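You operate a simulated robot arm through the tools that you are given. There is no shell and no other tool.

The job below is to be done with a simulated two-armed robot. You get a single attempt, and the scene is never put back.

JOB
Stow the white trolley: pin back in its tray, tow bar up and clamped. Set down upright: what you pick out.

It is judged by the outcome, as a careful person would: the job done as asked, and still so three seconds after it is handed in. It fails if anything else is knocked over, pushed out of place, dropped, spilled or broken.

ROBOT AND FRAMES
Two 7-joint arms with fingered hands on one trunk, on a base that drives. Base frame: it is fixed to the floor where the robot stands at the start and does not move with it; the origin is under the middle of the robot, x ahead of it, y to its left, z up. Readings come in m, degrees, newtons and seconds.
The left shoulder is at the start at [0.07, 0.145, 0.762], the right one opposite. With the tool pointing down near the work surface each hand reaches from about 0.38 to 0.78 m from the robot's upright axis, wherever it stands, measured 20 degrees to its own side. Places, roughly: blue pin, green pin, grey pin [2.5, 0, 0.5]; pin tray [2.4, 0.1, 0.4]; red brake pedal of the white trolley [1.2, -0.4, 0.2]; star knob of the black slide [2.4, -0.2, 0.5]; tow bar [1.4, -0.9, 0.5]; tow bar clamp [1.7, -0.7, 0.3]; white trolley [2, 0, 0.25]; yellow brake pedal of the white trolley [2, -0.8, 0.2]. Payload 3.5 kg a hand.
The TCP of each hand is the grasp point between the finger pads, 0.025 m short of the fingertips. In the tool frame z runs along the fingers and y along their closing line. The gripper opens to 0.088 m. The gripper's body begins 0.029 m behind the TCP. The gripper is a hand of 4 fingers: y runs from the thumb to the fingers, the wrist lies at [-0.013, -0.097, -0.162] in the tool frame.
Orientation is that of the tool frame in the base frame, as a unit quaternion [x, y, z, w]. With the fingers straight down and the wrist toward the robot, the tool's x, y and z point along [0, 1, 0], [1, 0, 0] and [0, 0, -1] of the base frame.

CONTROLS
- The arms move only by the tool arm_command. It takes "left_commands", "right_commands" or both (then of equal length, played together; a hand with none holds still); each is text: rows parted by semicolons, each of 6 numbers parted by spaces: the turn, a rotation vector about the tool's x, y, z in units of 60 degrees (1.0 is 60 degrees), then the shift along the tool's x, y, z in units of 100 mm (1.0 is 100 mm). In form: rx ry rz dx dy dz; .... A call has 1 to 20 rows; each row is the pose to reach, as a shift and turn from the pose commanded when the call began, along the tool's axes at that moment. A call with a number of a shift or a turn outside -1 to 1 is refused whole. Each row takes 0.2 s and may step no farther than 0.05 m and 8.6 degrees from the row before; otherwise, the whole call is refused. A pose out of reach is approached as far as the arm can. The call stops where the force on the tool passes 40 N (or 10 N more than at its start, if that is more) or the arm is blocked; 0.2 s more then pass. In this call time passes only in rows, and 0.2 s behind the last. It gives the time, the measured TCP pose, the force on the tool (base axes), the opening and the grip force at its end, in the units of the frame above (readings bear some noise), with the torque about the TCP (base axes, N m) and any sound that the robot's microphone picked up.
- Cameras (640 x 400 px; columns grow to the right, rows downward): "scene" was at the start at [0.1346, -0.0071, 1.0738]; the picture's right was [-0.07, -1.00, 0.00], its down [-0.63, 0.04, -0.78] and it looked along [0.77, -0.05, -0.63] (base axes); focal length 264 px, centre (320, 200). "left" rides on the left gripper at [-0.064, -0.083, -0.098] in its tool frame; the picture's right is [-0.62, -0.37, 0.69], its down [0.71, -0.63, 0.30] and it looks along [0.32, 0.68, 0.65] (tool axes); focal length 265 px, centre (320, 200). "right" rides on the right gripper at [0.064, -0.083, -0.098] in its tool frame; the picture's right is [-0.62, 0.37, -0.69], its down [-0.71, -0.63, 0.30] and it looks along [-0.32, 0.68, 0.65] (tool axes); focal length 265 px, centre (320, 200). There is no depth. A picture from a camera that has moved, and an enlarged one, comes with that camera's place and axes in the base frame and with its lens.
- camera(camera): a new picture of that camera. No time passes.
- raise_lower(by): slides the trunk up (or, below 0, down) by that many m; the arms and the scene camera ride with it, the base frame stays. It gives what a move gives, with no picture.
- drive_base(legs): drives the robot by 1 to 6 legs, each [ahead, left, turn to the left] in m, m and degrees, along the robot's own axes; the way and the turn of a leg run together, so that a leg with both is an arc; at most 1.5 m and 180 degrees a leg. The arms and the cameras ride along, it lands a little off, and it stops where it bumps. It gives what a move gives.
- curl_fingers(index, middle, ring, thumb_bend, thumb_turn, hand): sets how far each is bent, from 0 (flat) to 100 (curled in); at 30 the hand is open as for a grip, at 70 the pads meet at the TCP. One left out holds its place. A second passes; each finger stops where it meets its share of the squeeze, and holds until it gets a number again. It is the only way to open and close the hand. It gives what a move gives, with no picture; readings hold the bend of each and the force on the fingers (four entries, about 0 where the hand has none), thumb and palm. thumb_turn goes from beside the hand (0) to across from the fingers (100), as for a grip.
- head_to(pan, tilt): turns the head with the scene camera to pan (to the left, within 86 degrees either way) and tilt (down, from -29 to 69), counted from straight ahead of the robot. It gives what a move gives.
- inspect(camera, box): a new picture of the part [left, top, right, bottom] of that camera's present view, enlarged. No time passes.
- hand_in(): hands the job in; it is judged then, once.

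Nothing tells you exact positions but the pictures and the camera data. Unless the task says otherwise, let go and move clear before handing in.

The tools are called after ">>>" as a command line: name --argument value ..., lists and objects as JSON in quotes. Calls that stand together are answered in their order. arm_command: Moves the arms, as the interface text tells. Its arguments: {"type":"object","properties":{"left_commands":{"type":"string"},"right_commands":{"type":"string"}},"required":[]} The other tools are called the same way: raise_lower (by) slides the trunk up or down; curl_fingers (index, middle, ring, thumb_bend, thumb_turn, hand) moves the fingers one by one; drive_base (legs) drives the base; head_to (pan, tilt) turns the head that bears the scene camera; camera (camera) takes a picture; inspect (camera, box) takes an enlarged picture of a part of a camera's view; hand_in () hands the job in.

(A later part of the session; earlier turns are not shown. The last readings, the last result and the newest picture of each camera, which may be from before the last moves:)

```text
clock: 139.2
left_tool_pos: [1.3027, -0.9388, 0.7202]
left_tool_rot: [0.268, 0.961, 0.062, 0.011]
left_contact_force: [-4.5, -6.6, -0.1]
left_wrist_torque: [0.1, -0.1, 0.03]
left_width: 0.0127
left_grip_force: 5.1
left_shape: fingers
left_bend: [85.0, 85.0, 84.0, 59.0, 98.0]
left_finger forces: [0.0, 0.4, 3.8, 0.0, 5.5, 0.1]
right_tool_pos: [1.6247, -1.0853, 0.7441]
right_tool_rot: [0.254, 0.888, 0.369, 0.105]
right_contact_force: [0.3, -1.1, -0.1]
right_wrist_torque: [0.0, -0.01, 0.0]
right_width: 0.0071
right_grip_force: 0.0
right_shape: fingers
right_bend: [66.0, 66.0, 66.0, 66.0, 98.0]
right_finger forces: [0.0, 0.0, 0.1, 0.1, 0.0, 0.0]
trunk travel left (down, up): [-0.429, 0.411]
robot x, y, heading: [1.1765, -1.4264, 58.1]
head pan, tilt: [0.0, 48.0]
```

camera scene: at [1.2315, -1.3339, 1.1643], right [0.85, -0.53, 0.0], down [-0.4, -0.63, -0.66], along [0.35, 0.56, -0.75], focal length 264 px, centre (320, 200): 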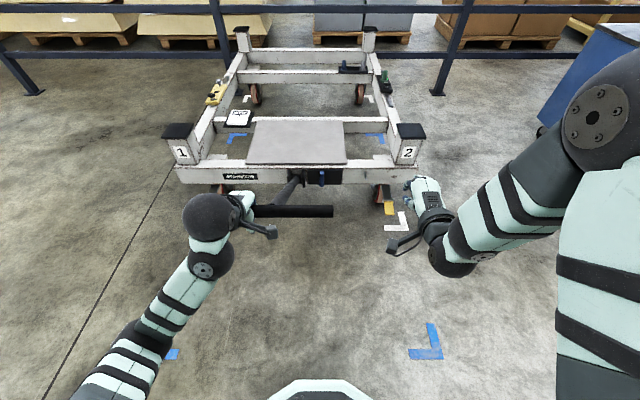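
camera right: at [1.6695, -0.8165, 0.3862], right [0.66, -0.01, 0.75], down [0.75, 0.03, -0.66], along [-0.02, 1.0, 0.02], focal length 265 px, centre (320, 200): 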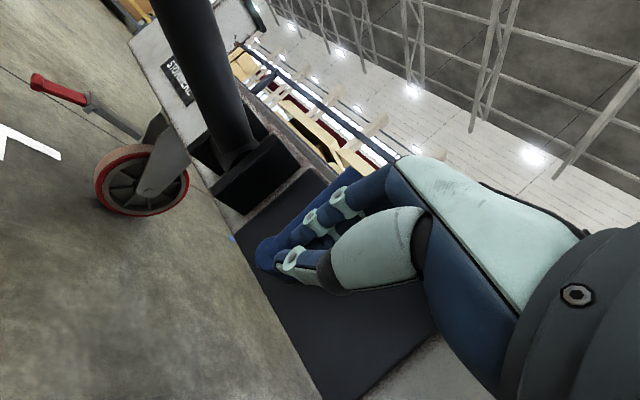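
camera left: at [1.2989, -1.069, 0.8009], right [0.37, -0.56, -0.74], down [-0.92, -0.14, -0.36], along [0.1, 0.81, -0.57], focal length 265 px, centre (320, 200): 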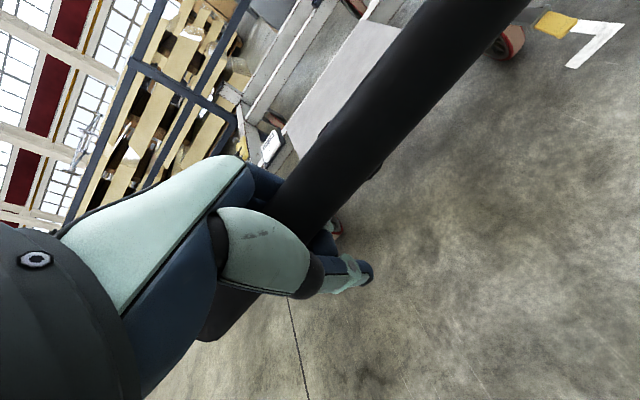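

>>> raise_lower --by 0.03

>>> drive_base --legs '[[0.028, 0, 0]]'

>>> raise_lower --by 0.03

>>> drive_base --legs '[[0.032, 0, 0]]'

>>> camera --camera "scene"

>>> camera --camera "left"

```text
clock: 140.0
left_tool_pos: [1.3041, -0.9338, 0.7454]
left_tool_rot: [0.268, 0.962, 0.057, 0.009]
left_contact_force: [14.4, 17.5, -29.0]
left_wrist_torque: [-0.36, -0.03, -0.13]
left_width: 0.0085
left_grip_force: 17.5
left_shape: fingers
left_bend: [84.0, 84.0, 83.0, 60.0, 98.0]
left_finger forces: [14.1, 5.7, 15.0, 0.0, 0.0, 0.0]
right_tool_pos: [1.6279, -1.0787, 0.7697]
right_tool_rot: [0.255, 0.889, 0.365, 0.104]
right_contact_force: [-0.3, 0.5, -0.3]
right_wrist_torque: [-0.02, 0.02, 0.01]
right_width: 0.0069
right_grip_force: 0.0
right_shape: fingers
right_bend: [66.0, 66.0, 66.0, 66.0, 98.0]
right_finger forces: [0.0, 0.0, 0.0, 0.0, 0.0, 0.1]
trunk travel left (down, up): [-0.459, 0.381]
robot x, y, heading: [1.1738, -1.4253, 57.8]
head pan, tilt: [0.0, 48.0]
```

```text
clock: 140.8
left_tool_pos: [1.3161, -0.9152, 0.7517]
left_tool_rot: [0.268, 0.961, 0.063, 0.013]
left_contact_force: [-5.6, -6.7, 0.0]
left_wrist_torque: [0.09, -0.17, -0.02]
left_width: 0.013
left_grip_force: 5.7
left_shape: fingers
left_bend: [85.0, 85.0, 84.0, 59.0, 97.0]
left_finger forces: [0.1, 0.2, 3.5, 0.0, 6.9, 0.1]
right_tool_pos: [1.6389, -1.0593, 0.7744]
right_tool_rot: [0.253, 0.888, 0.369, 0.105]
right_contact_force: [-0.9, -0.2, -0.4]
right_wrist_torque: [-0.02, -0.02, 0.01]
right_width: 0.007
right_grip_force: 0.1
right_shape: fingers
right_bend: [66.0, 66.0, 66.0, 66.0, 98.0]
right_finger forces: [0.0, 0.0, 0.1, 0.1, 0.1, 0.0]
trunk travel left (down, up): [-0.459, 0.381]
robot x, y, heading: [1.1895, -1.403, 58.1]
head pan, tilt: [0.0, 48.0]
```

```text
clock: 141.6
left_tool_pos: [1.319, -0.9104, 0.774]
left_tool_rot: [0.268, 0.962, 0.057, 0.009]
left_contact_force: [14.7, 16.6, -31.7]
left_wrist_torque: [-0.37, -0.11, -0.15]
left_width: 0.0086
left_grip_force: 18.2
left_shape: fingers
left_bend: [84.0, 84.0, 82.0, 60.0, 97.0]
left_finger forces: [14.4, 5.9, 16.4, 0.0, 0.0, 0.0]
right_tool_pos: [1.6423, -1.0566, 0.8007]
right_tool_rot: [0.254, 0.89, 0.365, 0.104]
right_contact_force: [0.9, 1.0, 0.6]
right_wrist_torque: [0.0, -0.02, 0.01]
right_width: 0.0068
right_grip_force: 0.1
right_shape: fingers
right_bend: [66.0, 66.0, 66.0, 66.0, 98.0]
right_finger forces: [0.0, 0.0, 0.0, 0.0, 0.0, 0.1]
trunk travel left (down, up): [-0.489, 0.351]
robot x, y, heading: [1.1931, -1.4053, 58.0]
head pan, tilt: [0.0, 48.0]
```

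```text
clock: 142.4
left_tool_pos: [1.3341, -0.8883, 0.7817]
left_tool_rot: [0.269, 0.961, 0.064, 0.012]
left_contact_force: [-5.8, -7.1, 0.8]
left_wrist_torque: [0.07, -0.16, -0.09]
left_width: 0.0134
left_grip_force: 5.5
left_shape: fingers
left_bend: [85.0, 85.0, 84.0, 59.0, 97.0]
left_finger forces: [0.0, 0.0, 2.6, 0.1, 8.3, 0.0]
right_tool_pos: [1.6553, -1.0326, 0.8051]
right_tool_rot: [0.254, 0.888, 0.369, 0.105]
right_contact_force: [-0.3, 0.2, 0.3]
right_wrist_torque: [0.02, -0.01, -0.01]
right_width: 0.007
right_grip_force: 0.1
right_shape: fingers
right_bend: [66.0, 66.0, 66.0, 66.0, 98.0]
right_finger forces: [0.1, 0.0, 0.1, 0.0, 0.1, 0.0]
trunk travel left (down, up): [-0.489, 0.351]
robot x, y, heading: [1.2056, -1.3764, 58.1]
head pan, tilt: [0.0, 48.0]
```

```text
taken
camera scene: at [1.273, -1.2693, 1.2255], right [0.85, -0.53, 0.0], down [-0.39, -0.63, -0.67], along [0.35, 0.57, -0.74], focal length 264 px, centre (320, 200)
```

scene: 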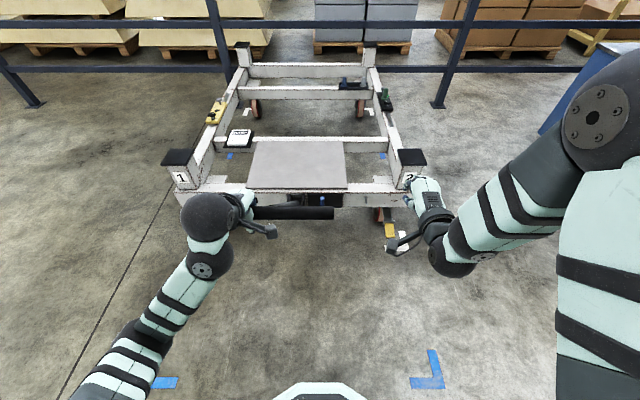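

```text
taken
camera left: at [1.3401, -1.0036, 0.8682], right [0.38, -0.55, -0.74], down [-0.92, -0.13, -0.38], along [0.11, 0.82, -0.56], focal length 265 px, centre (320, 200)
```

left: 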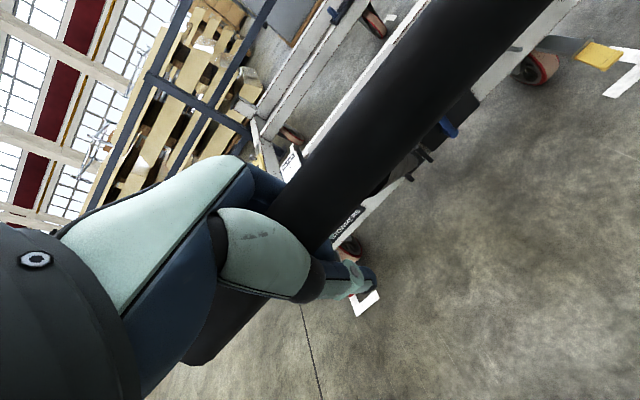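

Both marks and trolley look unchanged and the bar is at about 45°. I'll keep going, leading with the forward drive so the forces stay lower.

>>> drive_base --legs '[[0.018, 0, 0]]'

>>> raise_lower --by 0.025

>>> drive_base --legs '[[0.03, 0, 0]]'

>>> raise_lower --by 0.023

>>> drive_base --legs '[[0.03, 0, 0]]'

```text
clock: 143.3
left_tool_pos: [1.339, -0.8794, 0.7882]
left_tool_rot: [0.27, 0.96, 0.07, 0.019]
left_contact_force: [-11.4, -16.6, 12.6]
left_wrist_torque: [0.17, -0.26, -0.14]
left_width: 0.0144
left_grip_force: 11.9
left_shape: fingers
left_bend: [85.0, 85.0, 85.0, 59.0, 97.0]
left_finger forces: [0.0, 0.0, 0.9, 0.0, 22.9, 0.1]
right_tool_pos: [1.6624, -1.0209, 0.8071]
right_tool_rot: [0.252, 0.887, 0.371, 0.105]
right_contact_force: [0.0, -0.8, 1.3]
right_wrist_torque: [0.0, 0.01, -0.02]
right_width: 0.0069
right_grip_force: 0.1
right_shape: fingers
right_bend: [66.0, 66.0, 66.0, 66.0, 98.0]
right_finger forces: [0.0, 0.0, 0.0, 0.0, 0.1, 0.0]
trunk travel left (down, up): [-0.489, 0.351]
robot x, y, heading: [1.2136, -1.3601, 58.3]
head pan, tilt: [0.0, 48.0]
stopped in leg 1: the force on the tool passed its limit at 48 N (the readings are from after the stop); the commanded pose is now the measured one
```

```text
clock: 144.0
left_tool_pos: [1.3422, -0.874, 0.8068]
left_tool_rot: [0.268, 0.961, 0.064, 0.015]
left_contact_force: [4.2, 5.3, -18.5]
left_wrist_torque: [-0.03, -0.23, -0.03]
left_width: 0.0111
left_grip_force: 9.4
left_shape: fingers
left_bend: [85.0, 84.0, 83.0, 58.0, 97.0]
left_finger forces: [5.7, 4.2, 9.6, 0.1, 0.1, 0.0]
right_tool_pos: [1.6658, -1.0164, 0.8269]
right_tool_rot: [0.254, 0.889, 0.367, 0.104]
right_contact_force: [-0.6, 0.3, 1.4]
right_wrist_torque: [0.0, -0.01, 0.01]
right_width: 0.0073
right_grip_force: 0.1
right_shape: fingers
right_bend: [66.0, 66.0, 66.0, 66.0, 98.0]
right_finger forces: [0.0, 0.0, 0.1, 0.0, 0.0, 0.0]
trunk travel left (down, up): [-0.514, 0.326]
robot x, y, heading: [1.2145, -1.3609, 58.1]
head pan, tilt: [0.0, 48.0]
```

```text
clock: 144.8
left_tool_pos: [1.3549, -0.8554, 0.814]
left_tool_rot: [0.269, 0.96, 0.071, 0.018]
left_contact_force: [-11.8, -15.5, 16.3]
left_wrist_torque: [-0.01, -0.2, -0.11]
left_width: 0.0139
left_grip_force: 11.6
left_shape: fingers
left_bend: [85.0, 85.0, 85.0, 59.0, 97.0]
left_finger forces: [0.0, 0.1, 0.9, 0.1, 22.1, 0.0]
right_tool_pos: [1.6769, -0.9963, 0.8315]
right_tool_rot: [0.253, 0.888, 0.371, 0.106]
right_contact_force: [0.6, -0.4, -0.6]
right_wrist_torque: [-0.04, -0.01, -0.01]
right_width: 0.0069
right_grip_force: 0.1
right_shape: fingers
right_bend: [66.0, 66.0, 66.0, 66.0, 98.0]
right_finger forces: [0.1, 0.0, 0.0, 0.0, 0.0, 0.0]
trunk travel left (down, up): [-0.514, 0.326]
robot x, y, heading: [1.2329, -1.3385, 58.3]
head pan, tilt: [0.0, 48.0]
```

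```text
clock: 145.5
left_tool_pos: [1.3581, -0.8482, 0.8298]
left_tool_rot: [0.27, 0.961, 0.064, 0.017]
left_contact_force: [4.6, 5.0, -20.4]
left_wrist_torque: [-0.05, -0.25, 0.0]
left_width: 0.0112
left_grip_force: 10.3
left_shape: fingers
left_bend: [85.0, 84.0, 83.0, 58.0, 97.0]
left_finger forces: [6.3, 4.6, 10.5, 0.1, 0.1, 0.0]
right_tool_pos: [1.6794, -0.9897, 0.8512]
right_tool_rot: [0.253, 0.889, 0.368, 0.104]
right_contact_force: [0.1, 0.6, -0.6]
right_wrist_torque: [-0.02, 0.02, 0.01]
right_width: 0.0071
right_grip_force: 0.1
right_shape: fingers
right_bend: [66.0, 66.0, 66.0, 66.0, 98.0]
right_finger forces: [0.0, 0.0, 0.0, 0.1, 0.0, 0.0]
trunk travel left (down, up): [-0.537, 0.303]
robot x, y, heading: [1.2289, -1.3372, 58.1]
head pan, tilt: [0.0, 48.0]
```

```text
clock: 146.4
left_tool_pos: [1.3705, -0.8283, 0.8368]
left_tool_rot: [0.27, 0.96, 0.071, 0.019]
left_contact_force: [-8.8, -10.3, 9.8]
left_wrist_torque: [0.07, -0.15, -0.1]
left_width: 0.0137
left_grip_force: 8.2
left_shape: fingers
left_bend: [85.0, 85.0, 85.0, 59.0, 97.0]
left_finger forces: [0.1, 0.0, 0.5, 0.1, 15.7, 0.0]
right_tool_pos: [1.6935, -0.9702, 0.8538]
right_tool_rot: [0.252, 0.888, 0.371, 0.105]
right_contact_force: [0.3, -0.3, 0.1]
right_wrist_torque: [-0.04, 0.02, -0.01]
right_width: 0.0069
right_grip_force: 0.1
right_shape: fingers
right_bend: [66.0, 66.0, 66.0, 66.0, 98.0]
right_finger forces: [0.1, 0.0, 0.1, 0.0, 0.1, 0.0]
trunk travel left (down, up): [-0.537, 0.303]
robot x, y, heading: [1.2444, -1.3116, 58.2]
head pan, tilt: [0.0, 48.0]
```

>>> raise_lower --by 0.022

>>> drive_base --legs '[[0.032, 0, 0]]'

>>> raise_lower --by 0.02

>>> drive_base --legs '[[0.034, 0, 0]]'

>>> camera --camera "scene"

>>> camera --camera "left"

```text
clock: 147.1
left_tool_pos: [1.3735, -0.823, 0.8528]
left_tool_rot: [0.27, 0.96, 0.065, 0.016]
left_contact_force: [6.1, 5.7, -24.4]
left_wrist_torque: [-0.12, -0.27, -0.04]
left_width: 0.0101
left_grip_force: 12.7
left_shape: fingers
left_bend: [84.0, 83.0, 82.0, 59.0, 97.0]
left_finger forces: [7.5, 5.2, 12.2, 0.1, 0.0, 0.0]
right_tool_pos: [1.6952, -0.9645, 0.8713]
right_tool_rot: [0.253, 0.889, 0.367, 0.104]
right_contact_force: [-0.3, 0.0, 0.2]
right_wrist_torque: [-0.02, 0.02, 0.01]
right_width: 0.0071
right_grip_force: 0.0
right_shape: fingers
right_bend: [66.0, 66.0, 66.0, 66.0, 98.0]
right_finger forces: [0.0, 0.1, 0.1, 0.0, 0.0, 0.0]
trunk travel left (down, up): [-0.559, 0.281]
robot x, y, heading: [1.244, -1.3114, 58.2]
head pan, tilt: [0.0, 48.0]
```

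```text
clock: 147.9
left_tool_pos: [1.3887, -0.7997, 0.8582]
left_tool_rot: [0.27, 0.96, 0.071, 0.02]
left_contact_force: [-6.1, -7.5, 5.3]
left_wrist_torque: [0.08, -0.2, -0.06]
left_width: 0.0127
left_grip_force: 5.4
left_shape: fingers
left_bend: [85.0, 85.0, 85.0, 59.0, 97.0]
left_finger forces: [0.0, 0.0, 0.4, 0.0, 10.1, 0.1]
right_tool_pos: [1.7108, -0.9411, 0.8749]
right_tool_rot: [0.253, 0.888, 0.369, 0.105]
right_contact_force: [0.4, 0.5, -0.3]
right_wrist_torque: [0.01, 0.01, 0.0]
right_width: 0.0072
right_grip_force: 0.1
right_shape: fingers
right_bend: [66.0, 66.0, 66.0, 66.0, 98.0]
right_finger forces: [0.0, 0.0, 0.0, 0.0, 0.0, 0.0]
trunk travel left (down, up): [-0.559, 0.281]
robot x, y, heading: [1.2648, -1.2882, 58.1]
head pan, tilt: [0.0, 48.0]
```

```text
clock: 148.6
left_tool_pos: [1.3896, -0.7968, 0.8733]
left_tool_rot: [0.27, 0.96, 0.064, 0.018]
left_contact_force: [6.4, 6.8, -27.7]
left_wrist_torque: [-0.1, -0.26, -0.04]
left_width: 0.0095
left_grip_force: 13.7
left_shape: fingers
left_bend: [84.0, 83.0, 82.0, 59.0, 97.0]
left_finger forces: [8.8, 5.7, 13.9, 0.1, 0.0, 0.0]
right_tool_pos: [1.7119, -0.9364, 0.8907]
right_tool_rot: [0.253, 0.889, 0.367, 0.104]
right_contact_force: [0.1, 0.8, 0.1]
right_wrist_torque: [0.0, 0.02, 0.02]
right_width: 0.0068
right_grip_force: 0.1
right_shape: fingers
right_bend: [66.0, 66.0, 66.0, 66.0, 98.0]
right_finger forces: [0.0, 0.0, 0.1, 0.1, 0.0, 0.1]
trunk travel left (down, up): [-0.579, 0.261]
robot x, y, heading: [1.2594, -1.2841, 57.9]
head pan, tilt: [0.0, 48.0]
```

```text
clock: 149.4
left_tool_pos: [1.4064, -0.7705, 0.8789]
left_tool_rot: [0.27, 0.96, 0.071, 0.02]
left_contact_force: [-4.8, -5.7, 2.5]
left_wrist_torque: [0.08, -0.08, -0.04]
left_width: 0.0121
left_grip_force: 3.8
left_shape: fingers
left_bend: [85.0, 85.0, 85.0, 59.0, 97.0]
left_finger forces: [0.1, 0.0, 1.3, 0.0, 6.7, 0.1]
right_tool_pos: [1.729, -0.9119, 0.8936]
right_tool_rot: [0.252, 0.888, 0.369, 0.104]
right_contact_force: [-0.6, -0.2, -0.3]
right_wrist_torque: [0.02, -0.01, 0.0]
right_width: 0.0065
right_grip_force: 0.0
right_shape: fingers
right_bend: [66.0, 66.0, 66.0, 66.0, 98.0]
right_finger forces: [0.0, 0.0, 0.0, 0.0, 0.0, 0.1]
trunk travel left (down, up): [-0.579, 0.261]
robot x, y, heading: [1.2788, -1.257, 58.5]
head pan, tilt: [0.0, 48.0]
```

```text
taken
camera scene: at [1.3472, -1.1485, 1.3152], right [0.85, -0.53, 0.0], down [-0.39, -0.63, -0.67], along [0.35, 0.57, -0.74], focal length 264 px, centre (320, 200)
```

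scene: 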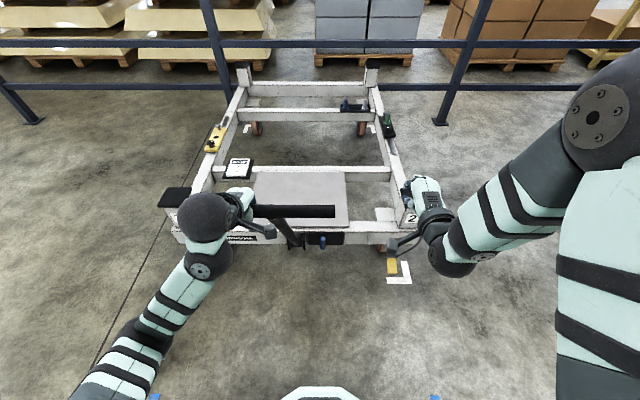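

```text
taken
camera left: at [1.4112, -0.8865, 0.9641], right [0.39, -0.55, -0.74], down [-0.91, -0.12, -0.39], along [0.13, 0.83, -0.55], focal length 265 px, centre (320, 200)
```

left: 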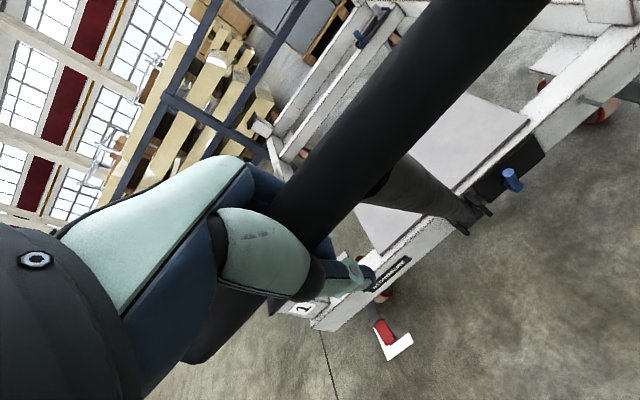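

>>> raise_lower --by 0.016

>>> drive_base --legs '[[0.036, 0, 0]]'

>>> raise_lower --by 0.014

>>> drive_base --legs '[[0.038, 0, 0]]'

>>> raise_lower --by 0.012

>>> drive_base --legs '[[0.04, 0, 0]]'

>>> camera --camera "scene"

```text
clock: 150.0
left_tool_pos: [1.407, -0.7673, 0.8911]
left_tool_rot: [0.271, 0.96, 0.067, 0.018]
left_contact_force: [5.2, 5.1, -26.5]
left_wrist_torque: [-0.11, -0.29, -0.04]
left_width: 0.0099
left_grip_force: 13.7
left_shape: fingers
left_bend: [84.0, 83.0, 82.0, 59.0, 97.0]
left_finger forces: [8.4, 5.6, 13.6, 0.0, 0.0, 0.1]
right_tool_pos: [1.7302, -0.9091, 0.9072]
right_tool_rot: [0.252, 0.89, 0.367, 0.103]
right_contact_force: [0.2, 1.6, -0.3]
right_wrist_torque: [-0.01, 0.0, 0.02]
right_width: 0.0068
right_grip_force: 0.1
right_shape: fingers
right_bend: [66.0, 66.0, 66.0, 66.0, 98.0]
right_finger forces: [0.1, 0.1, 0.1, 0.0, 0.0, 0.0]
trunk travel left (down, up): [-0.595, 0.245]
robot x, y, heading: [1.2829, -1.254, 58.2]
head pan, tilt: [0.0, 48.0]
```

```text
clock: 150.9
left_tool_pos: [1.4246, -0.7392, 0.8955]
left_tool_rot: [0.27, 0.96, 0.072, 0.021]
left_contact_force: [-3.0, -5.0, 4.2]
left_wrist_torque: [0.01, -0.11, -0.02]
left_width: 0.012
left_grip_force: 3.9
left_shape: fingers
left_bend: [85.0, 85.0, 85.0, 59.0, 97.0]
left_finger forces: [0.0, 0.1, 1.2, 0.0, 5.7, 0.1]
right_tool_pos: [1.7472, -0.8797, 0.9103]
right_tool_rot: [0.252, 0.888, 0.369, 0.104]
right_contact_force: [0.2, 0.2, 0.3]
right_wrist_torque: [0.04, -0.03, 0.0]
right_width: 0.0069
right_grip_force: 0.0
right_shape: fingers
right_bend: [66.0, 66.0, 66.0, 66.0, 98.0]
right_finger forces: [0.0, 0.0, 0.0, 0.0, 0.0, 0.0]
trunk travel left (down, up): [-0.595, 0.245]
robot x, y, heading: [1.2964, -1.226, 58.2]
head pan, tilt: [0.0, 48.0]
```

```text
clock: 151.5
left_tool_pos: [1.4256, -0.7384, 0.9041]
left_tool_rot: [0.27, 0.96, 0.067, 0.019]
left_contact_force: [4.6, 3.7, -25.0]
left_wrist_torque: [-0.05, -0.31, 0.01]
left_width: 0.0106
left_grip_force: 13.0
left_shape: fingers
left_bend: [84.0, 84.0, 82.0, 59.0, 97.0]
left_finger forces: [7.6, 5.1, 12.8, 0.1, 0.0, 0.1]
right_tool_pos: [1.7481, -0.8786, 0.9228]
right_tool_rot: [0.253, 0.889, 0.368, 0.105]
right_contact_force: [0.2, -0.1, 0.2]
right_wrist_torque: [0.0, -0.01, 0.0]
right_width: 0.0069
right_grip_force: 0.1
right_shape: fingers
right_bend: [66.0, 66.0, 66.0, 66.0, 98.0]
right_finger forces: [0.0, 0.0, 0.0, 0.0, 0.0, 0.1]
trunk travel left (down, up): [-0.609, 0.231]
robot x, y, heading: [1.2993, -1.2257, 58.4]
head pan, tilt: [0.0, 48.0]
```

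```text
clock: 152.4
left_tool_pos: [1.4443, -0.7072, 0.9091]
left_tool_rot: [0.27, 0.96, 0.073, 0.022]
left_contact_force: [-2.5, -5.7, 2.3]
left_wrist_torque: [-0.03, -0.07, 0.02]
left_width: 0.0117
left_grip_force: 2.8
left_shape: fingers
left_bend: [85.0, 85.0, 85.0, 59.0, 97.0]
left_finger forces: [0.0, 0.1, 1.1, 0.0, 4.6, 0.1]
right_tool_pos: [1.7665, -0.8484, 0.924]
right_tool_rot: [0.251, 0.889, 0.368, 0.103]
right_contact_force: [-0.4, -0.2, 0.0]
right_wrist_torque: [-0.01, 0.04, -0.02]
right_width: 0.0068
right_grip_force: 0.1
right_shape: fingers
right_bend: [66.0, 66.0, 66.0, 66.0, 98.0]
right_finger forces: [0.0, 0.0, 0.0, 0.0, 0.1, 0.0]
trunk travel left (down, up): [-0.609, 0.231]
robot x, y, heading: [1.3164, -1.1956, 58.3]
head pan, tilt: [0.0, 48.0]
```

```text
clock: 153.0
left_tool_pos: [1.4452, -0.7062, 0.9186]
left_tool_rot: [0.27, 0.96, 0.069, 0.02]
left_contact_force: [3.9, 1.8, -22.4]
left_wrist_torque: [-0.06, -0.29, 0.03]
left_width: 0.0108
left_grip_force: 11.3
left_shape: fingers
left_bend: [84.0, 84.0, 82.0, 59.0, 97.0]
left_finger forces: [6.2, 4.7, 12.0, 0.1, 0.1, 0.1]
right_tool_pos: [1.7686, -0.8466, 0.9357]
right_tool_rot: [0.253, 0.889, 0.368, 0.104]
right_contact_force: [-0.5, 0.2, 0.3]
right_wrist_torque: [-0.03, 0.0, 0.02]
right_width: 0.007
right_grip_force: 0.0
right_shape: fingers
right_bend: [66.0, 66.0, 66.0, 66.0, 98.0]
right_finger forces: [0.0, 0.0, 0.0, 0.1, 0.0, 0.0]
trunk travel left (down, up): [-0.621, 0.219]
robot x, y, heading: [1.3192, -1.1937, 58.1]
head pan, tilt: [0.0, 48.0]
```

```text
clock: 153.9
left_tool_pos: [1.4648, -0.675, 0.9218]
left_tool_rot: [0.27, 0.96, 0.074, 0.021]
left_contact_force: [-3.2, -4.0, 2.3]
left_wrist_torque: [0.01, -0.07, 0.03]
left_width: 0.0122
left_grip_force: 2.2
left_shape: fingers
left_bend: [85.0, 85.0, 85.0, 59.0, 97.0]
left_finger forces: [0.0, 0.1, 0.8, 0.0, 4.0, 0.0]
right_tool_pos: [1.7876, -0.8154, 0.9362]
right_tool_rot: [0.252, 0.889, 0.369, 0.104]
right_contact_force: [0.2, -0.3, -0.3]
right_wrist_torque: [0.02, -0.02, 0.05]
right_width: 0.007
right_grip_force: 0.1
right_shape: fingers
right_bend: [66.0, 66.0, 66.0, 66.0, 98.0]
right_finger forces: [0.0, 0.0, 0.0, 0.0, 0.0, 0.0]
trunk travel left (down, up): [-0.621, 0.219]
robot x, y, heading: [1.3407, -1.1605, 58.3]
head pan, tilt: [0.0, 48.0]
```

```text
taken
camera scene: at [1.4064, -1.0525, 1.3572], right [0.85, -0.53, 0.0], down [-0.39, -0.63, -0.67], along [0.35, 0.57, -0.74], focal length 264 px, centre (320, 200)
```

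scene: 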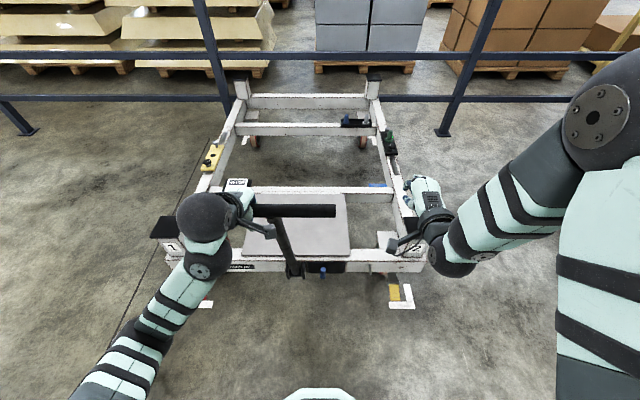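

>>> raise_lower --by 0.008

>>> drive_base --legs '[[0.045, 0, 0]]'

>>> raise_lower --by 0.006

>>> drive_base --legs '[[0.04, 0, 0]]'

>>> camera --camera "scene"

>>> camera --camera "left"

>>> camera --camera "right"

```text
clock: 154.4
left_tool_pos: [1.4659, -0.6741, 0.9269]
left_tool_rot: [0.269, 0.96, 0.071, 0.02]
left_contact_force: [0.4, -0.2, -12.7]
left_wrist_torque: [-0.01, -0.23, 0.04]
left_width: 0.0116
left_grip_force: 7.1
left_shape: fingers
left_bend: [85.0, 84.0, 83.0, 59.0, 97.0]
left_finger forces: [3.1, 3.2, 8.6, 0.0, 0.0, 0.0]
right_tool_pos: [1.7881, -0.8147, 0.9427]
right_tool_rot: [0.251, 0.889, 0.369, 0.103]
right_contact_force: [0.9, -0.2, 0.1]
right_wrist_torque: [-0.01, 0.02, 0.01]
right_width: 0.007
right_grip_force: 0.1
right_shape: fingers
right_bend: [66.0, 66.0, 66.0, 66.0, 98.0]
right_finger forces: [0.0, 0.0, 0.0, 0.0, 0.0, 0.1]
trunk travel left (down, up): [-0.629, 0.211]
robot x, y, heading: [1.3402, -1.1602, 58.4]
head pan, tilt: [0.0, 48.0]
```

```text
clock: 155.3
left_tool_pos: [1.4881, -0.6367, 0.9314]
left_tool_rot: [0.271, 0.96, 0.074, 0.022]
left_contact_force: [-1.9, -3.4, 5.4]
left_wrist_torque: [-0.01, -0.04, -0.04]
left_width: 0.0117
left_grip_force: 2.3
left_shape: fingers
left_bend: [85.0, 85.0, 85.0, 59.0, 97.0]
left_finger forces: [0.0, 0.1, 0.0, 0.1, 5.2, 0.0]
right_tool_pos: [1.8112, -0.7771, 0.9443]
right_tool_rot: [0.252, 0.888, 0.369, 0.104]
right_contact_force: [0.2, -0.3, -0.6]
right_wrist_torque: [0.01, -0.02, -0.01]
right_width: 0.007
right_grip_force: 0.1
right_shape: fingers
right_bend: [66.0, 66.0, 66.0, 66.0, 98.0]
right_finger forces: [0.1, 0.0, 0.1, 0.0, 0.0, 0.0]
trunk travel left (down, up): [-0.629, 0.211]
robot x, y, heading: [1.3611, -1.125, 58.4]
head pan, tilt: [0.0, 48.0]
```

```text
clock: 155.9
left_tool_pos: [1.4883, -0.6356, 0.9363]
left_tool_rot: [0.27, 0.96, 0.073, 0.021]
left_contact_force: [-1.0, -1.2, 1.1]
left_wrist_torque: [0.03, -0.11, 0.0]
left_width: 0.0123
left_grip_force: 2.9
left_shape: fingers
left_bend: [85.0, 85.0, 84.0, 59.0, 97.0]
left_finger forces: [0.0, 1.0, 4.1, 0.1, 1.1, 0.0]
right_tool_pos: [1.812, -0.7768, 0.9504]
right_tool_rot: [0.253, 0.889, 0.368, 0.104]
right_contact_force: [0.3, -0.2, -0.4]
right_wrist_torque: [0.0, 0.02, 0.02]
right_width: 0.007
right_grip_force: 0.0
right_shape: fingers
right_bend: [66.0, 66.0, 66.0, 66.0, 98.0]
right_finger forces: [0.0, 0.0, 0.0, 0.0, 0.0, 0.1]
trunk travel left (down, up): [-0.635, 0.205]
robot x, y, heading: [1.3631, -1.1247, 58.1]
head pan, tilt: [0.0, 48.0]
```

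```text
clock: 156.8
left_tool_pos: [1.5081, -0.6033, 0.9373]
left_tool_rot: [0.271, 0.959, 0.074, 0.022]
left_contact_force: [0.2, -0.1, 0.1]
left_wrist_torque: [0.01, 0.01, 0.0]
left_width: 0.012
left_grip_force: 0.0
left_shape: fingers
left_bend: [85.0, 85.0, 85.0, 59.0, 97.0]
left_finger forces: [0.0, 0.0, 0.0, 0.0, 0.1, 0.0]
right_tool_pos: [1.8302, -0.7437, 0.9503]
right_tool_rot: [0.252, 0.889, 0.369, 0.104]
right_contact_force: [0.0, -0.6, -0.5]
right_wrist_torque: [0.02, 0.0, 0.0]
right_width: 0.0068
right_grip_force: 0.0
right_shape: fingers
right_bend: [66.0, 66.0, 66.0, 66.0, 98.0]
right_finger forces: [0.0, 0.0, 0.1, 0.0, 0.1, 0.0]
trunk travel left (down, up): [-0.635, 0.205]
robot x, y, heading: [1.3841, -1.0892, 58.2]
head pan, tilt: [0.0, 48.0]
```

```text
taken
camera scene: at [1.4505, -0.9811, 1.3713], right [0.85, -0.53, 0.0], down [-0.39, -0.63, -0.67], along [0.35, 0.57, -0.74], focal length 264 px, centre (320, 200)
```

scene: 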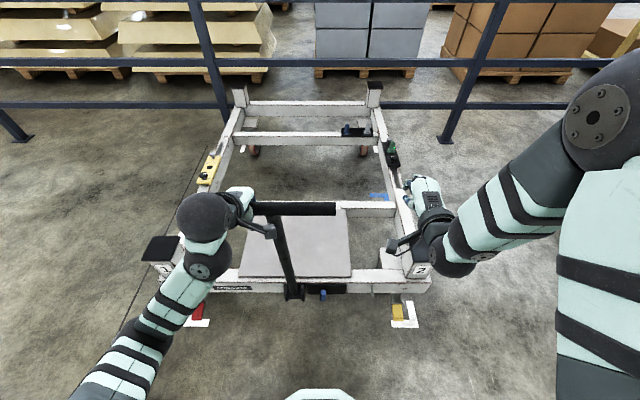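

```text
taken
camera left: at [1.514, -0.7195, 1.022], right [0.4, -0.54, -0.74], down [-0.91, -0.12, -0.4], along [0.13, 0.83, -0.54], focal length 265 px, centre (320, 200)
```

left: 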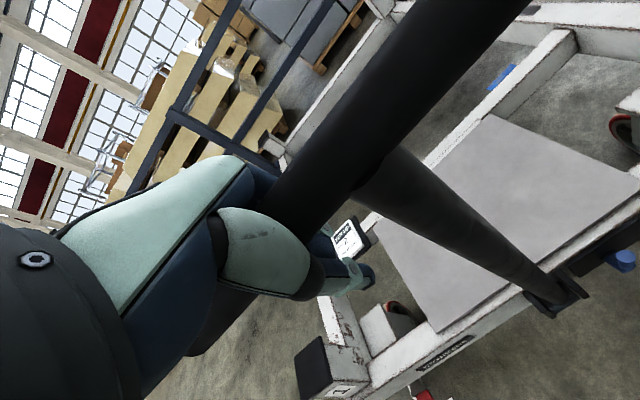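

```text
taken
camera right: at [1.709, -0.8212, 0.9601], right [0.41, -0.52, 0.75], down [0.49, -0.57, -0.66], along [0.77, 0.63, 0.02], focal length 265 px, centre (320, 200)
```

right: 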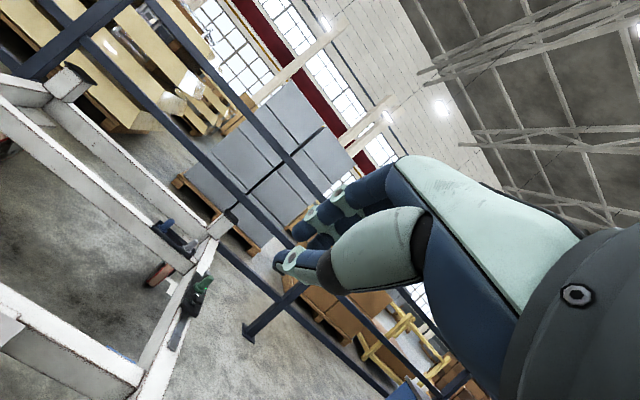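

The bar is at about 83° and almost weightless in the hand. I'll continue gently toward vertical, looking for the upper stop.

>>> drive_base --legs '[[0.03, 0, 0]]'

>>> drive_base --legs '[[0.025, 0, 0]]'

>>> camera --camera "left"

>>> camera --camera "scene"

```text
clock: 157.6
left_tool_pos: [1.5245, -0.5788, 0.9381]
left_tool_rot: [0.271, 0.96, 0.075, 0.022]
left_contact_force: [-0.3, -0.2, -0.9]
left_wrist_torque: [0.01, 0.0, -0.02]
left_width: 0.0119
left_grip_force: 0.1
left_shape: fingers
left_bend: [85.0, 85.0, 85.0, 59.0, 97.0]
left_finger forces: [0.0, 0.1, 0.0, 0.0, 0.0, 0.0]
right_tool_pos: [1.8467, -0.7188, 0.9512]
right_tool_rot: [0.253, 0.888, 0.37, 0.105]
right_contact_force: [-0.2, -0.2, 0.3]
right_wrist_torque: [-0.02, 0.0, -0.01]
right_width: 0.0067
right_grip_force: 0.0
right_shape: fingers
right_bend: [66.0, 66.0, 66.0, 66.0, 98.0]
right_finger forces: [0.0, 0.1, 0.0, 0.0, 0.0, 0.0]
trunk travel left (down, up): [-0.635, 0.205]
robot x, y, heading: [1.3968, -1.0638, 58.6]
head pan, tilt: [0.0, 48.0]
```

```text
clock: 158.4
left_tool_pos: [1.5376, -0.5576, 0.9362]
left_tool_rot: [0.27, 0.96, 0.075, 0.021]
left_contact_force: [1.2, -0.5, -0.8]
left_wrist_torque: [0.0, 0.04, -0.03]
left_width: 0.0122
left_grip_force: 0.0
left_shape: fingers
left_bend: [85.0, 85.0, 85.0, 59.0, 97.0]
left_finger forces: [0.0, 0.1, 0.0, 0.0, 0.0, 0.0]
right_tool_pos: [1.8606, -0.6969, 0.9505]
right_tool_rot: [0.253, 0.888, 0.37, 0.105]
right_contact_force: [0.4, 1.2, -0.8]
right_wrist_torque: [0.0, -0.01, 0.01]
right_width: 0.0071
right_grip_force: 0.0
right_shape: fingers
right_bend: [66.0, 66.0, 66.0, 66.0, 98.0]
right_finger forces: [0.0, 0.0, 0.0, 0.0, 0.1, 0.1]
trunk travel left (down, up): [-0.635, 0.205]
robot x, y, heading: [1.414, -1.0437, 58.5]
head pan, tilt: [0.0, 48.0]
```

```text
taken
camera left: at [1.5425, -0.6734, 1.0219], right [0.4, -0.54, -0.74], down [-0.91, -0.12, -0.4], along [0.13, 0.83, -0.54], focal length 265 px, centre (320, 200)
```

left: 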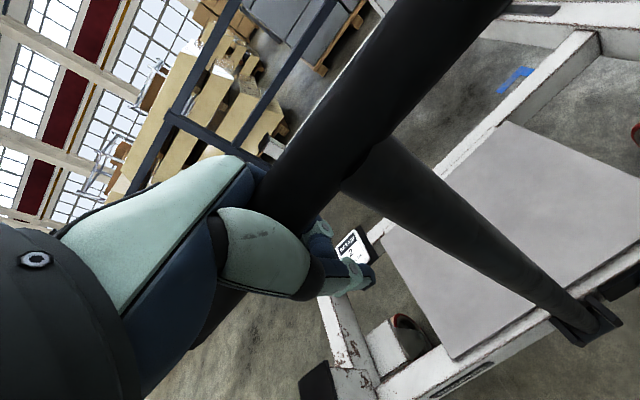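

```text
taken
camera scene: at [1.4789, -0.935, 1.3713], right [0.85, -0.53, 0.0], down [-0.39, -0.63, -0.67], along [0.35, 0.57, -0.74], focal length 264 px, centre (320, 200)
```

scene: 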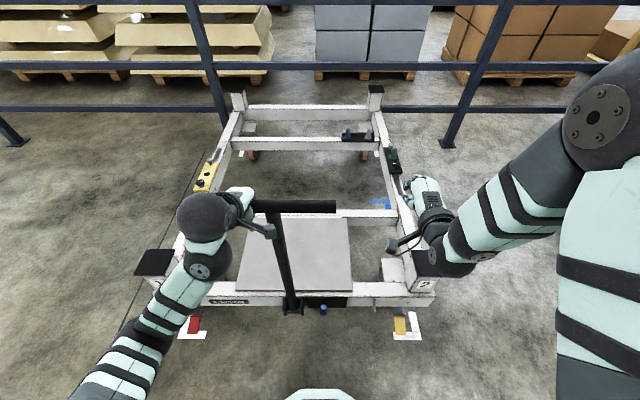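

>>> drive_base --legs '[[0.02, 0, 0]]'

>>> camera --camera "left"

>>> camera --camera "scene"

```text
clock: 159.2
left_tool_pos: [1.5494, -0.5396, 0.9368]
left_tool_rot: [0.272, 0.959, 0.073, 0.022]
left_contact_force: [-4.4, -7.9, 4.4]
left_wrist_torque: [0.21, -0.16, -0.07]
left_width: 0.0128
left_grip_force: 4.4
left_shape: fingers
left_bend: [85.0, 85.0, 85.0, 58.0, 97.0]
left_finger forces: [0.0, 0.0, 0.1, 0.1, 9.4, 0.0]
right_tool_pos: [1.871, -0.6786, 0.9507]
right_tool_rot: [0.253, 0.888, 0.369, 0.104]
right_contact_force: [0.3, 0.3, -0.3]
right_wrist_torque: [0.03, -0.02, 0.0]
right_width: 0.0068
right_grip_force: 0.1
right_shape: fingers
right_bend: [66.0, 66.0, 66.0, 66.0, 98.0]
right_finger forces: [0.1, 0.0, 0.1, 0.1, 0.0, 0.0]
trunk travel left (down, up): [-0.635, 0.205]
robot x, y, heading: [1.4225, -1.0223, 58.3]
head pan, tilt: [0.0, 48.0]
```

```text
taken
camera left: at [1.5539, -0.6552, 1.0214], right [0.39, -0.54, -0.74], down [-0.91, -0.12, -0.4], along [0.13, 0.83, -0.54], focal length 265 px, centre (320, 200)
```

left: 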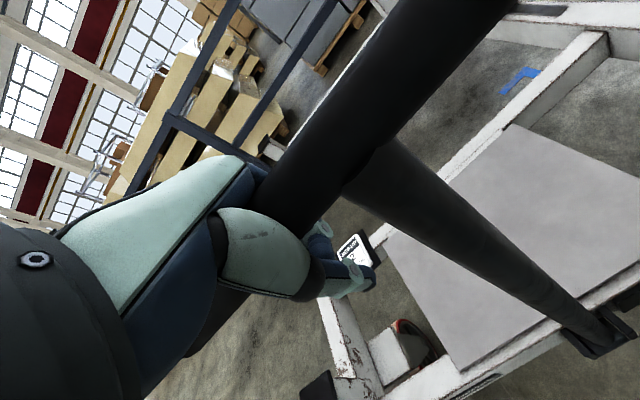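

```text
taken
camera scene: at [1.4907, -0.9162, 1.3711], right [0.85, -0.53, 0.0], down [-0.39, -0.63, -0.67], along [0.35, 0.57, -0.74], focal length 264 px, centre (320, 200)
```

scene: 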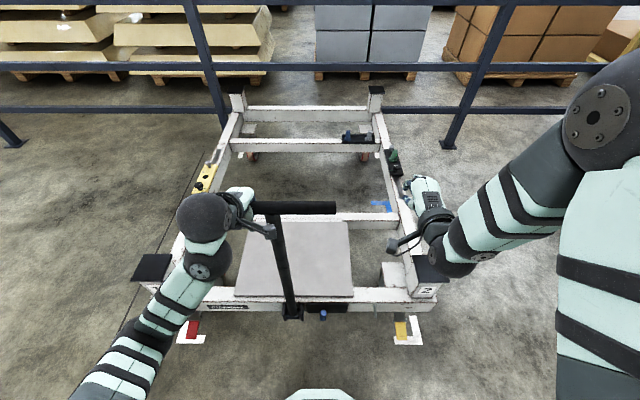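

The bar has met its upper stop at about vertical (thumb now pressing 9 N). I'll ease the hand back slightly, still caging the handle, to see whether the bar stays up by itself.

>>> arm_command --left_commands "0 0 0 0 -0.1 0; 0 0 0 0 -0.2 0"

>>> camera --camera "left"

```text
clock: 159.8
left_tool_pos: [1.5374, -0.5571, 0.9336]
left_tool_rot: [0.27, 0.959, 0.077, 0.024]
left_contact_force: [-0.1, 0.7, 4.4]
left_wrist_torque: [-0.01, 0.03, -0.02]
left_width: 0.0126
left_grip_force: 1.5
left_shape: fingers
left_bend: [85.0, 85.0, 85.0, 58.0, 97.0]
left_finger forces: [0.5, 0.0, 0.4, 0.1, 0.1, 2.9]
right_tool_pos: [1.871, -0.6802, 0.9502]
right_tool_rot: [0.253, 0.888, 0.37, 0.104]
right_contact_force: [0.3, -0.1, 0.1]
right_wrist_torque: [-0.01, 0.02, 0.01]
right_width: 0.0065
right_grip_force: 0.1
right_shape: fingers
right_bend: [66.0, 66.0, 66.0, 66.0, 98.0]
right_finger forces: [0.1, 0.0, 0.0, 0.0, 0.1, 0.0]
trunk travel left (down, up): [-0.635, 0.205]
robot x, y, heading: [1.4259, -1.0261, 58.4]
head pan, tilt: [0.0, 48.0]
```

```text
taken
camera left: at [1.5424, -0.6734, 1.0185], right [0.4, -0.54, -0.74], down [-0.91, -0.12, -0.4], along [0.13, 0.83, -0.54], focal length 265 px, centre (320, 200)
```

left: 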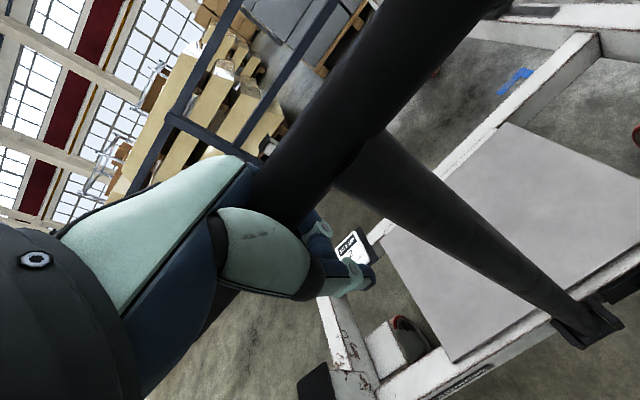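

>>> arm_command --left_commands "0 0 0 0 0 -0.08; 0 0 0 0 -0.08 -0.08"

>>> arm_command --left_commands "0 0 0 0 0 0; 0 0 0 0 0 0; 0 0 0 0 0 0; 0 0 0 0 0 0; 0 0 0 0 0 0; 0 0 0 0 0 0; 0 0 0 0 0 0; 0 0 0 0 0 0"

>>> camera --camera "left"

```text
clock: 160.4
left_tool_pos: [1.5395, -0.5541, 0.9331]
left_tool_rot: [0.271, 0.959, 0.076, 0.022]
left_contact_force: [-1.3, -0.7, -0.6]
left_wrist_torque: [0.04, -0.02, -0.01]
left_width: 0.0125
left_grip_force: 0.7
left_shape: fingers
left_bend: [85.0, 85.0, 85.0, 58.0, 97.0]
left_finger forces: [0.1, 0.1, 0.0, 0.0, 1.3, 0.3]
left hand out of reach, approached as far as the arm can: row 1, 2
right_tool_pos: [1.8716, -0.6795, 0.9507]
right_tool_rot: [0.252, 0.888, 0.37, 0.103]
right_contact_force: [0.8, 0.1, 0.4]
right_wrist_torque: [-0.02, -0.04, 0.03]
right_width: 0.0069
right_grip_force: 0.1
right_shape: fingers
right_bend: [66.0, 66.0, 66.0, 66.0, 98.0]
right_finger forces: [0.0, 0.0, 0.0, 0.0, 0.0, 0.0]
trunk travel left (down, up): [-0.635, 0.205]
robot x, y, heading: [1.4243, -1.0231, 58.4]
head pan, tilt: [0.0, 48.0]
```

```text
clock: 162.2
left_tool_pos: [1.5402, -0.5541, 0.9344]
left_tool_rot: [0.271, 0.959, 0.075, 0.023]
left_contact_force: [-0.6, -0.4, -0.1]
left_wrist_torque: [0.06, -0.03, -0.03]
left_width: 0.0124
left_grip_force: 0.0
left_shape: fingers
left_bend: [85.0, 85.0, 85.0, 58.0, 97.0]
left_finger forces: [0.0, 0.0, 0.0, 0.1, 1.0, 0.1]
right_tool_pos: [1.8724, -0.6796, 0.9501]
right_tool_rot: [0.252, 0.889, 0.369, 0.103]
right_contact_force: [-0.6, -0.3, 0.5]
right_wrist_torque: [0.03, -0.01, -0.02]
right_width: 0.0068
right_grip_force: 0.1
right_shape: fingers
right_bend: [66.0, 66.0, 66.0, 66.0, 98.0]
right_finger forces: [0.1, 0.1, 0.0, 0.0, 0.0, 0.1]
trunk travel left (down, up): [-0.635, 0.205]
robot x, y, heading: [1.4231, -1.0224, 57.9]
head pan, tilt: [0.0, 48.0]
```

```text
taken
camera left: at [1.5445, -0.6701, 1.019], right [0.4, -0.54, -0.74], down [-0.91, -0.12, -0.4], along [0.13, 0.83, -0.54], focal length 265 px, centre (320, 200)
```

left: 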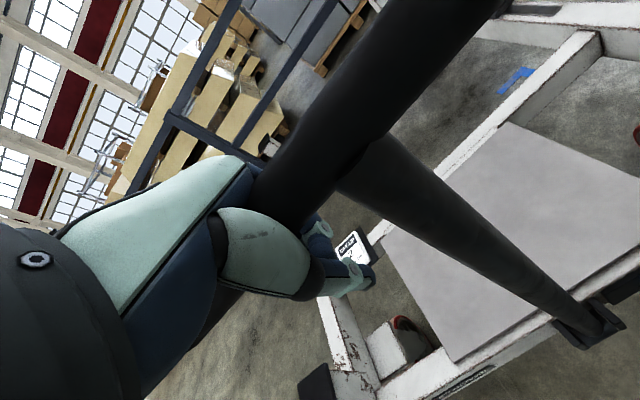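

The thumb still reads about 1 N, so I'll back off a few more millimetres and wait, to learn if the bar leans back on the hand or stands by itself.

>>> arm_command --left_commands "0 0 0 0 -0.07 0; 0 0 0 0 -0.07 0; 0 0 0 0 -0.07 0; 0 0 0 0 -0.07 0; 0 0 0 0 -0.07 0; 0 0 0 0 -0.07 0; 0 0 0 0 -0.07 0; 0 0 0 0 -0.07 0; 0 0 0 0 -0.07 0; 0 0 0 0 -0.07 0"

>>> inspect --camera "scene" --box '[200, 180, 360, 330]'

```text
clock: 164.4
left_tool_pos: [1.5397, -0.5526, 0.9329]
left_tool_rot: [0.271, 0.96, 0.075, 0.022]
left_contact_force: [0.4, -0.7, 0.2]
left_wrist_torque: [0.02, -0.04, -0.01]
left_width: 0.0125
left_grip_force: 0.1
left_shape: fingers
left_bend: [85.0, 85.0, 85.0, 58.0, 97.0]
left_finger forces: [0.0, 0.1, 0.1, 0.0, 0.8, 0.1]
left hand out of reach, approached as far as the arm can: row 1, 2, 3, 4, 5, 6, 7, 8, 9, 10
right_tool_pos: [1.8717, -0.679, 0.9495]
right_tool_rot: [0.252, 0.888, 0.37, 0.104]
right_contact_force: [0.5, -0.6, 0.0]
right_wrist_torque: [0.0, -0.01, 0.0]
right_width: 0.007
right_grip_force: 0.0
right_shape: fingers
right_bend: [66.0, 66.0, 66.0, 66.0, 98.0]
right_finger forces: [0.0, 0.0, 0.0, 0.0, 0.1, 0.0]
trunk travel left (down, up): [-0.635, 0.205]
robot x, y, heading: [1.4203, -1.0227, 58.3]
head pan, tilt: [0.0, 48.0]
```

```text
2.67 times, centred on (280, 255) of scene
camera zoom: at [1.4904, -0.9165, 1.3711], right [0.85, -0.53, 0.0], down [-0.39, -0.63, -0.67], along [0.35, 0.57, -0.74], focal length 703 px, centre (427, 53)
```

zoom: 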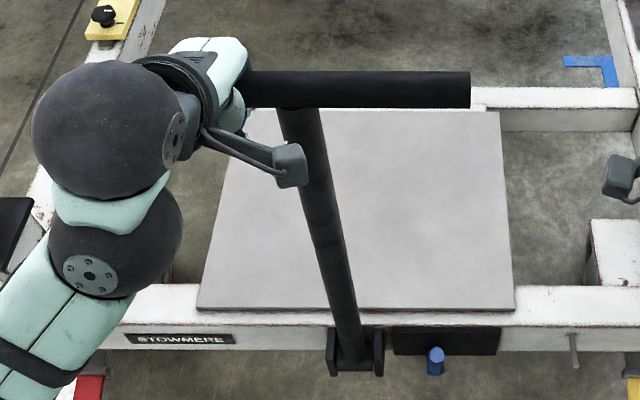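

>>> drive_base --legs '[[-0.012, 0, 0]]'

>>> arm_command --right_commands "0 0 0 0 0 0; 0 0 0 0 0 0; 0 0 0 0 0 0; 0 0 0 0 0 0; 0 0 0 0 0 0; 0 0 0 0 0 0; 0 0 0 0 0 0; 0 0 0 0 0 0; 0 0 0 0 0 0; 0 0 0 0 0 0"

>>> inspect --camera "scene" --box '[200, 180, 360, 330]'

```text
clock: 165.2
left_tool_pos: [1.5341, -0.5645, 0.9327]
left_tool_rot: [0.27, 0.959, 0.076, 0.022]
left_contact_force: [0.6, 0.1, 0.8]
left_wrist_torque: [0.0, 0.03, 0.01]
left_width: 0.0124
left_grip_force: 0.3
left_shape: fingers
left_bend: [85.0, 85.0, 85.0, 58.0, 97.0]
left_finger forces: [0.0, 0.0, 0.0, 0.0, 0.4, 0.2]
right_tool_pos: [1.8659, -0.6901, 0.9502]
right_tool_rot: [0.253, 0.888, 0.369, 0.104]
right_contact_force: [0.5, -0.1, 0.6]
right_wrist_torque: [-0.01, -0.01, 0.02]
right_width: 0.0068
right_grip_force: 0.0
right_shape: fingers
right_bend: [66.0, 66.0, 66.0, 66.0, 98.0]
right_finger forces: [0.1, 0.0, 0.0, 0.0, 0.1, 0.0]
trunk travel left (down, up): [-0.635, 0.205]
robot x, y, heading: [1.4184, -1.036, 58.8]
head pan, tilt: [0.0, 48.0]
```

```text
clock: 167.3
left_tool_pos: [1.5337, -0.5626, 0.9337]
left_tool_rot: [0.271, 0.959, 0.076, 0.023]
left_contact_force: [0.0, 0.6, -0.1]
left_wrist_torque: [-0.02, 0.01, 0.01]
left_width: 0.0125
left_grip_force: 0.6
left_shape: fingers
left_bend: [85.0, 85.0, 85.0, 58.0, 97.0]
left_finger forces: [0.0, 0.0, 0.1, 0.0, 0.1, 0.1]
right_tool_pos: [1.866, -0.6899, 0.9505]
right_tool_rot: [0.253, 0.888, 0.369, 0.104]
right_contact_force: [-0.2, 0.3, 0.3]
right_wrist_torque: [-0.01, -0.01, 0.04]
right_width: 0.0067
right_grip_force: 0.1
right_shape: fingers
right_bend: [66.0, 66.0, 66.0, 66.0, 98.0]
right_finger forces: [0.0, 0.0, 0.0, 0.0, 0.0, 0.0]
trunk travel left (down, up): [-0.635, 0.205]
robot x, y, heading: [1.4143, -1.0357, 58.2]
head pan, tilt: [0.0, 48.0]
```

```text
2.67 times, centred on (280, 255) of scene
camera zoom: at [1.4842, -0.9265, 1.3711], right [0.85, -0.53, 0.0], down [-0.39, -0.63, -0.67], along [0.35, 0.57, -0.74], focal length 703 px, centre (427, 53)
```

zoom: 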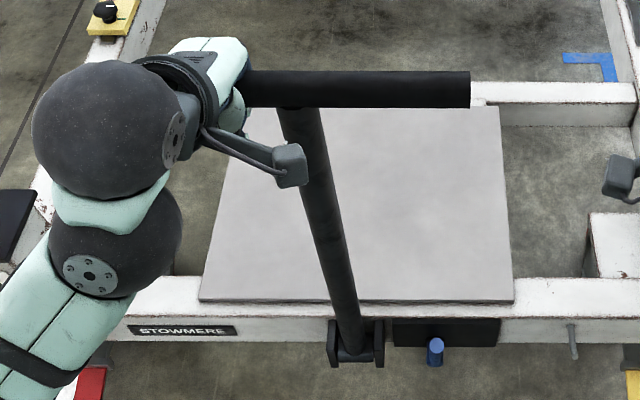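

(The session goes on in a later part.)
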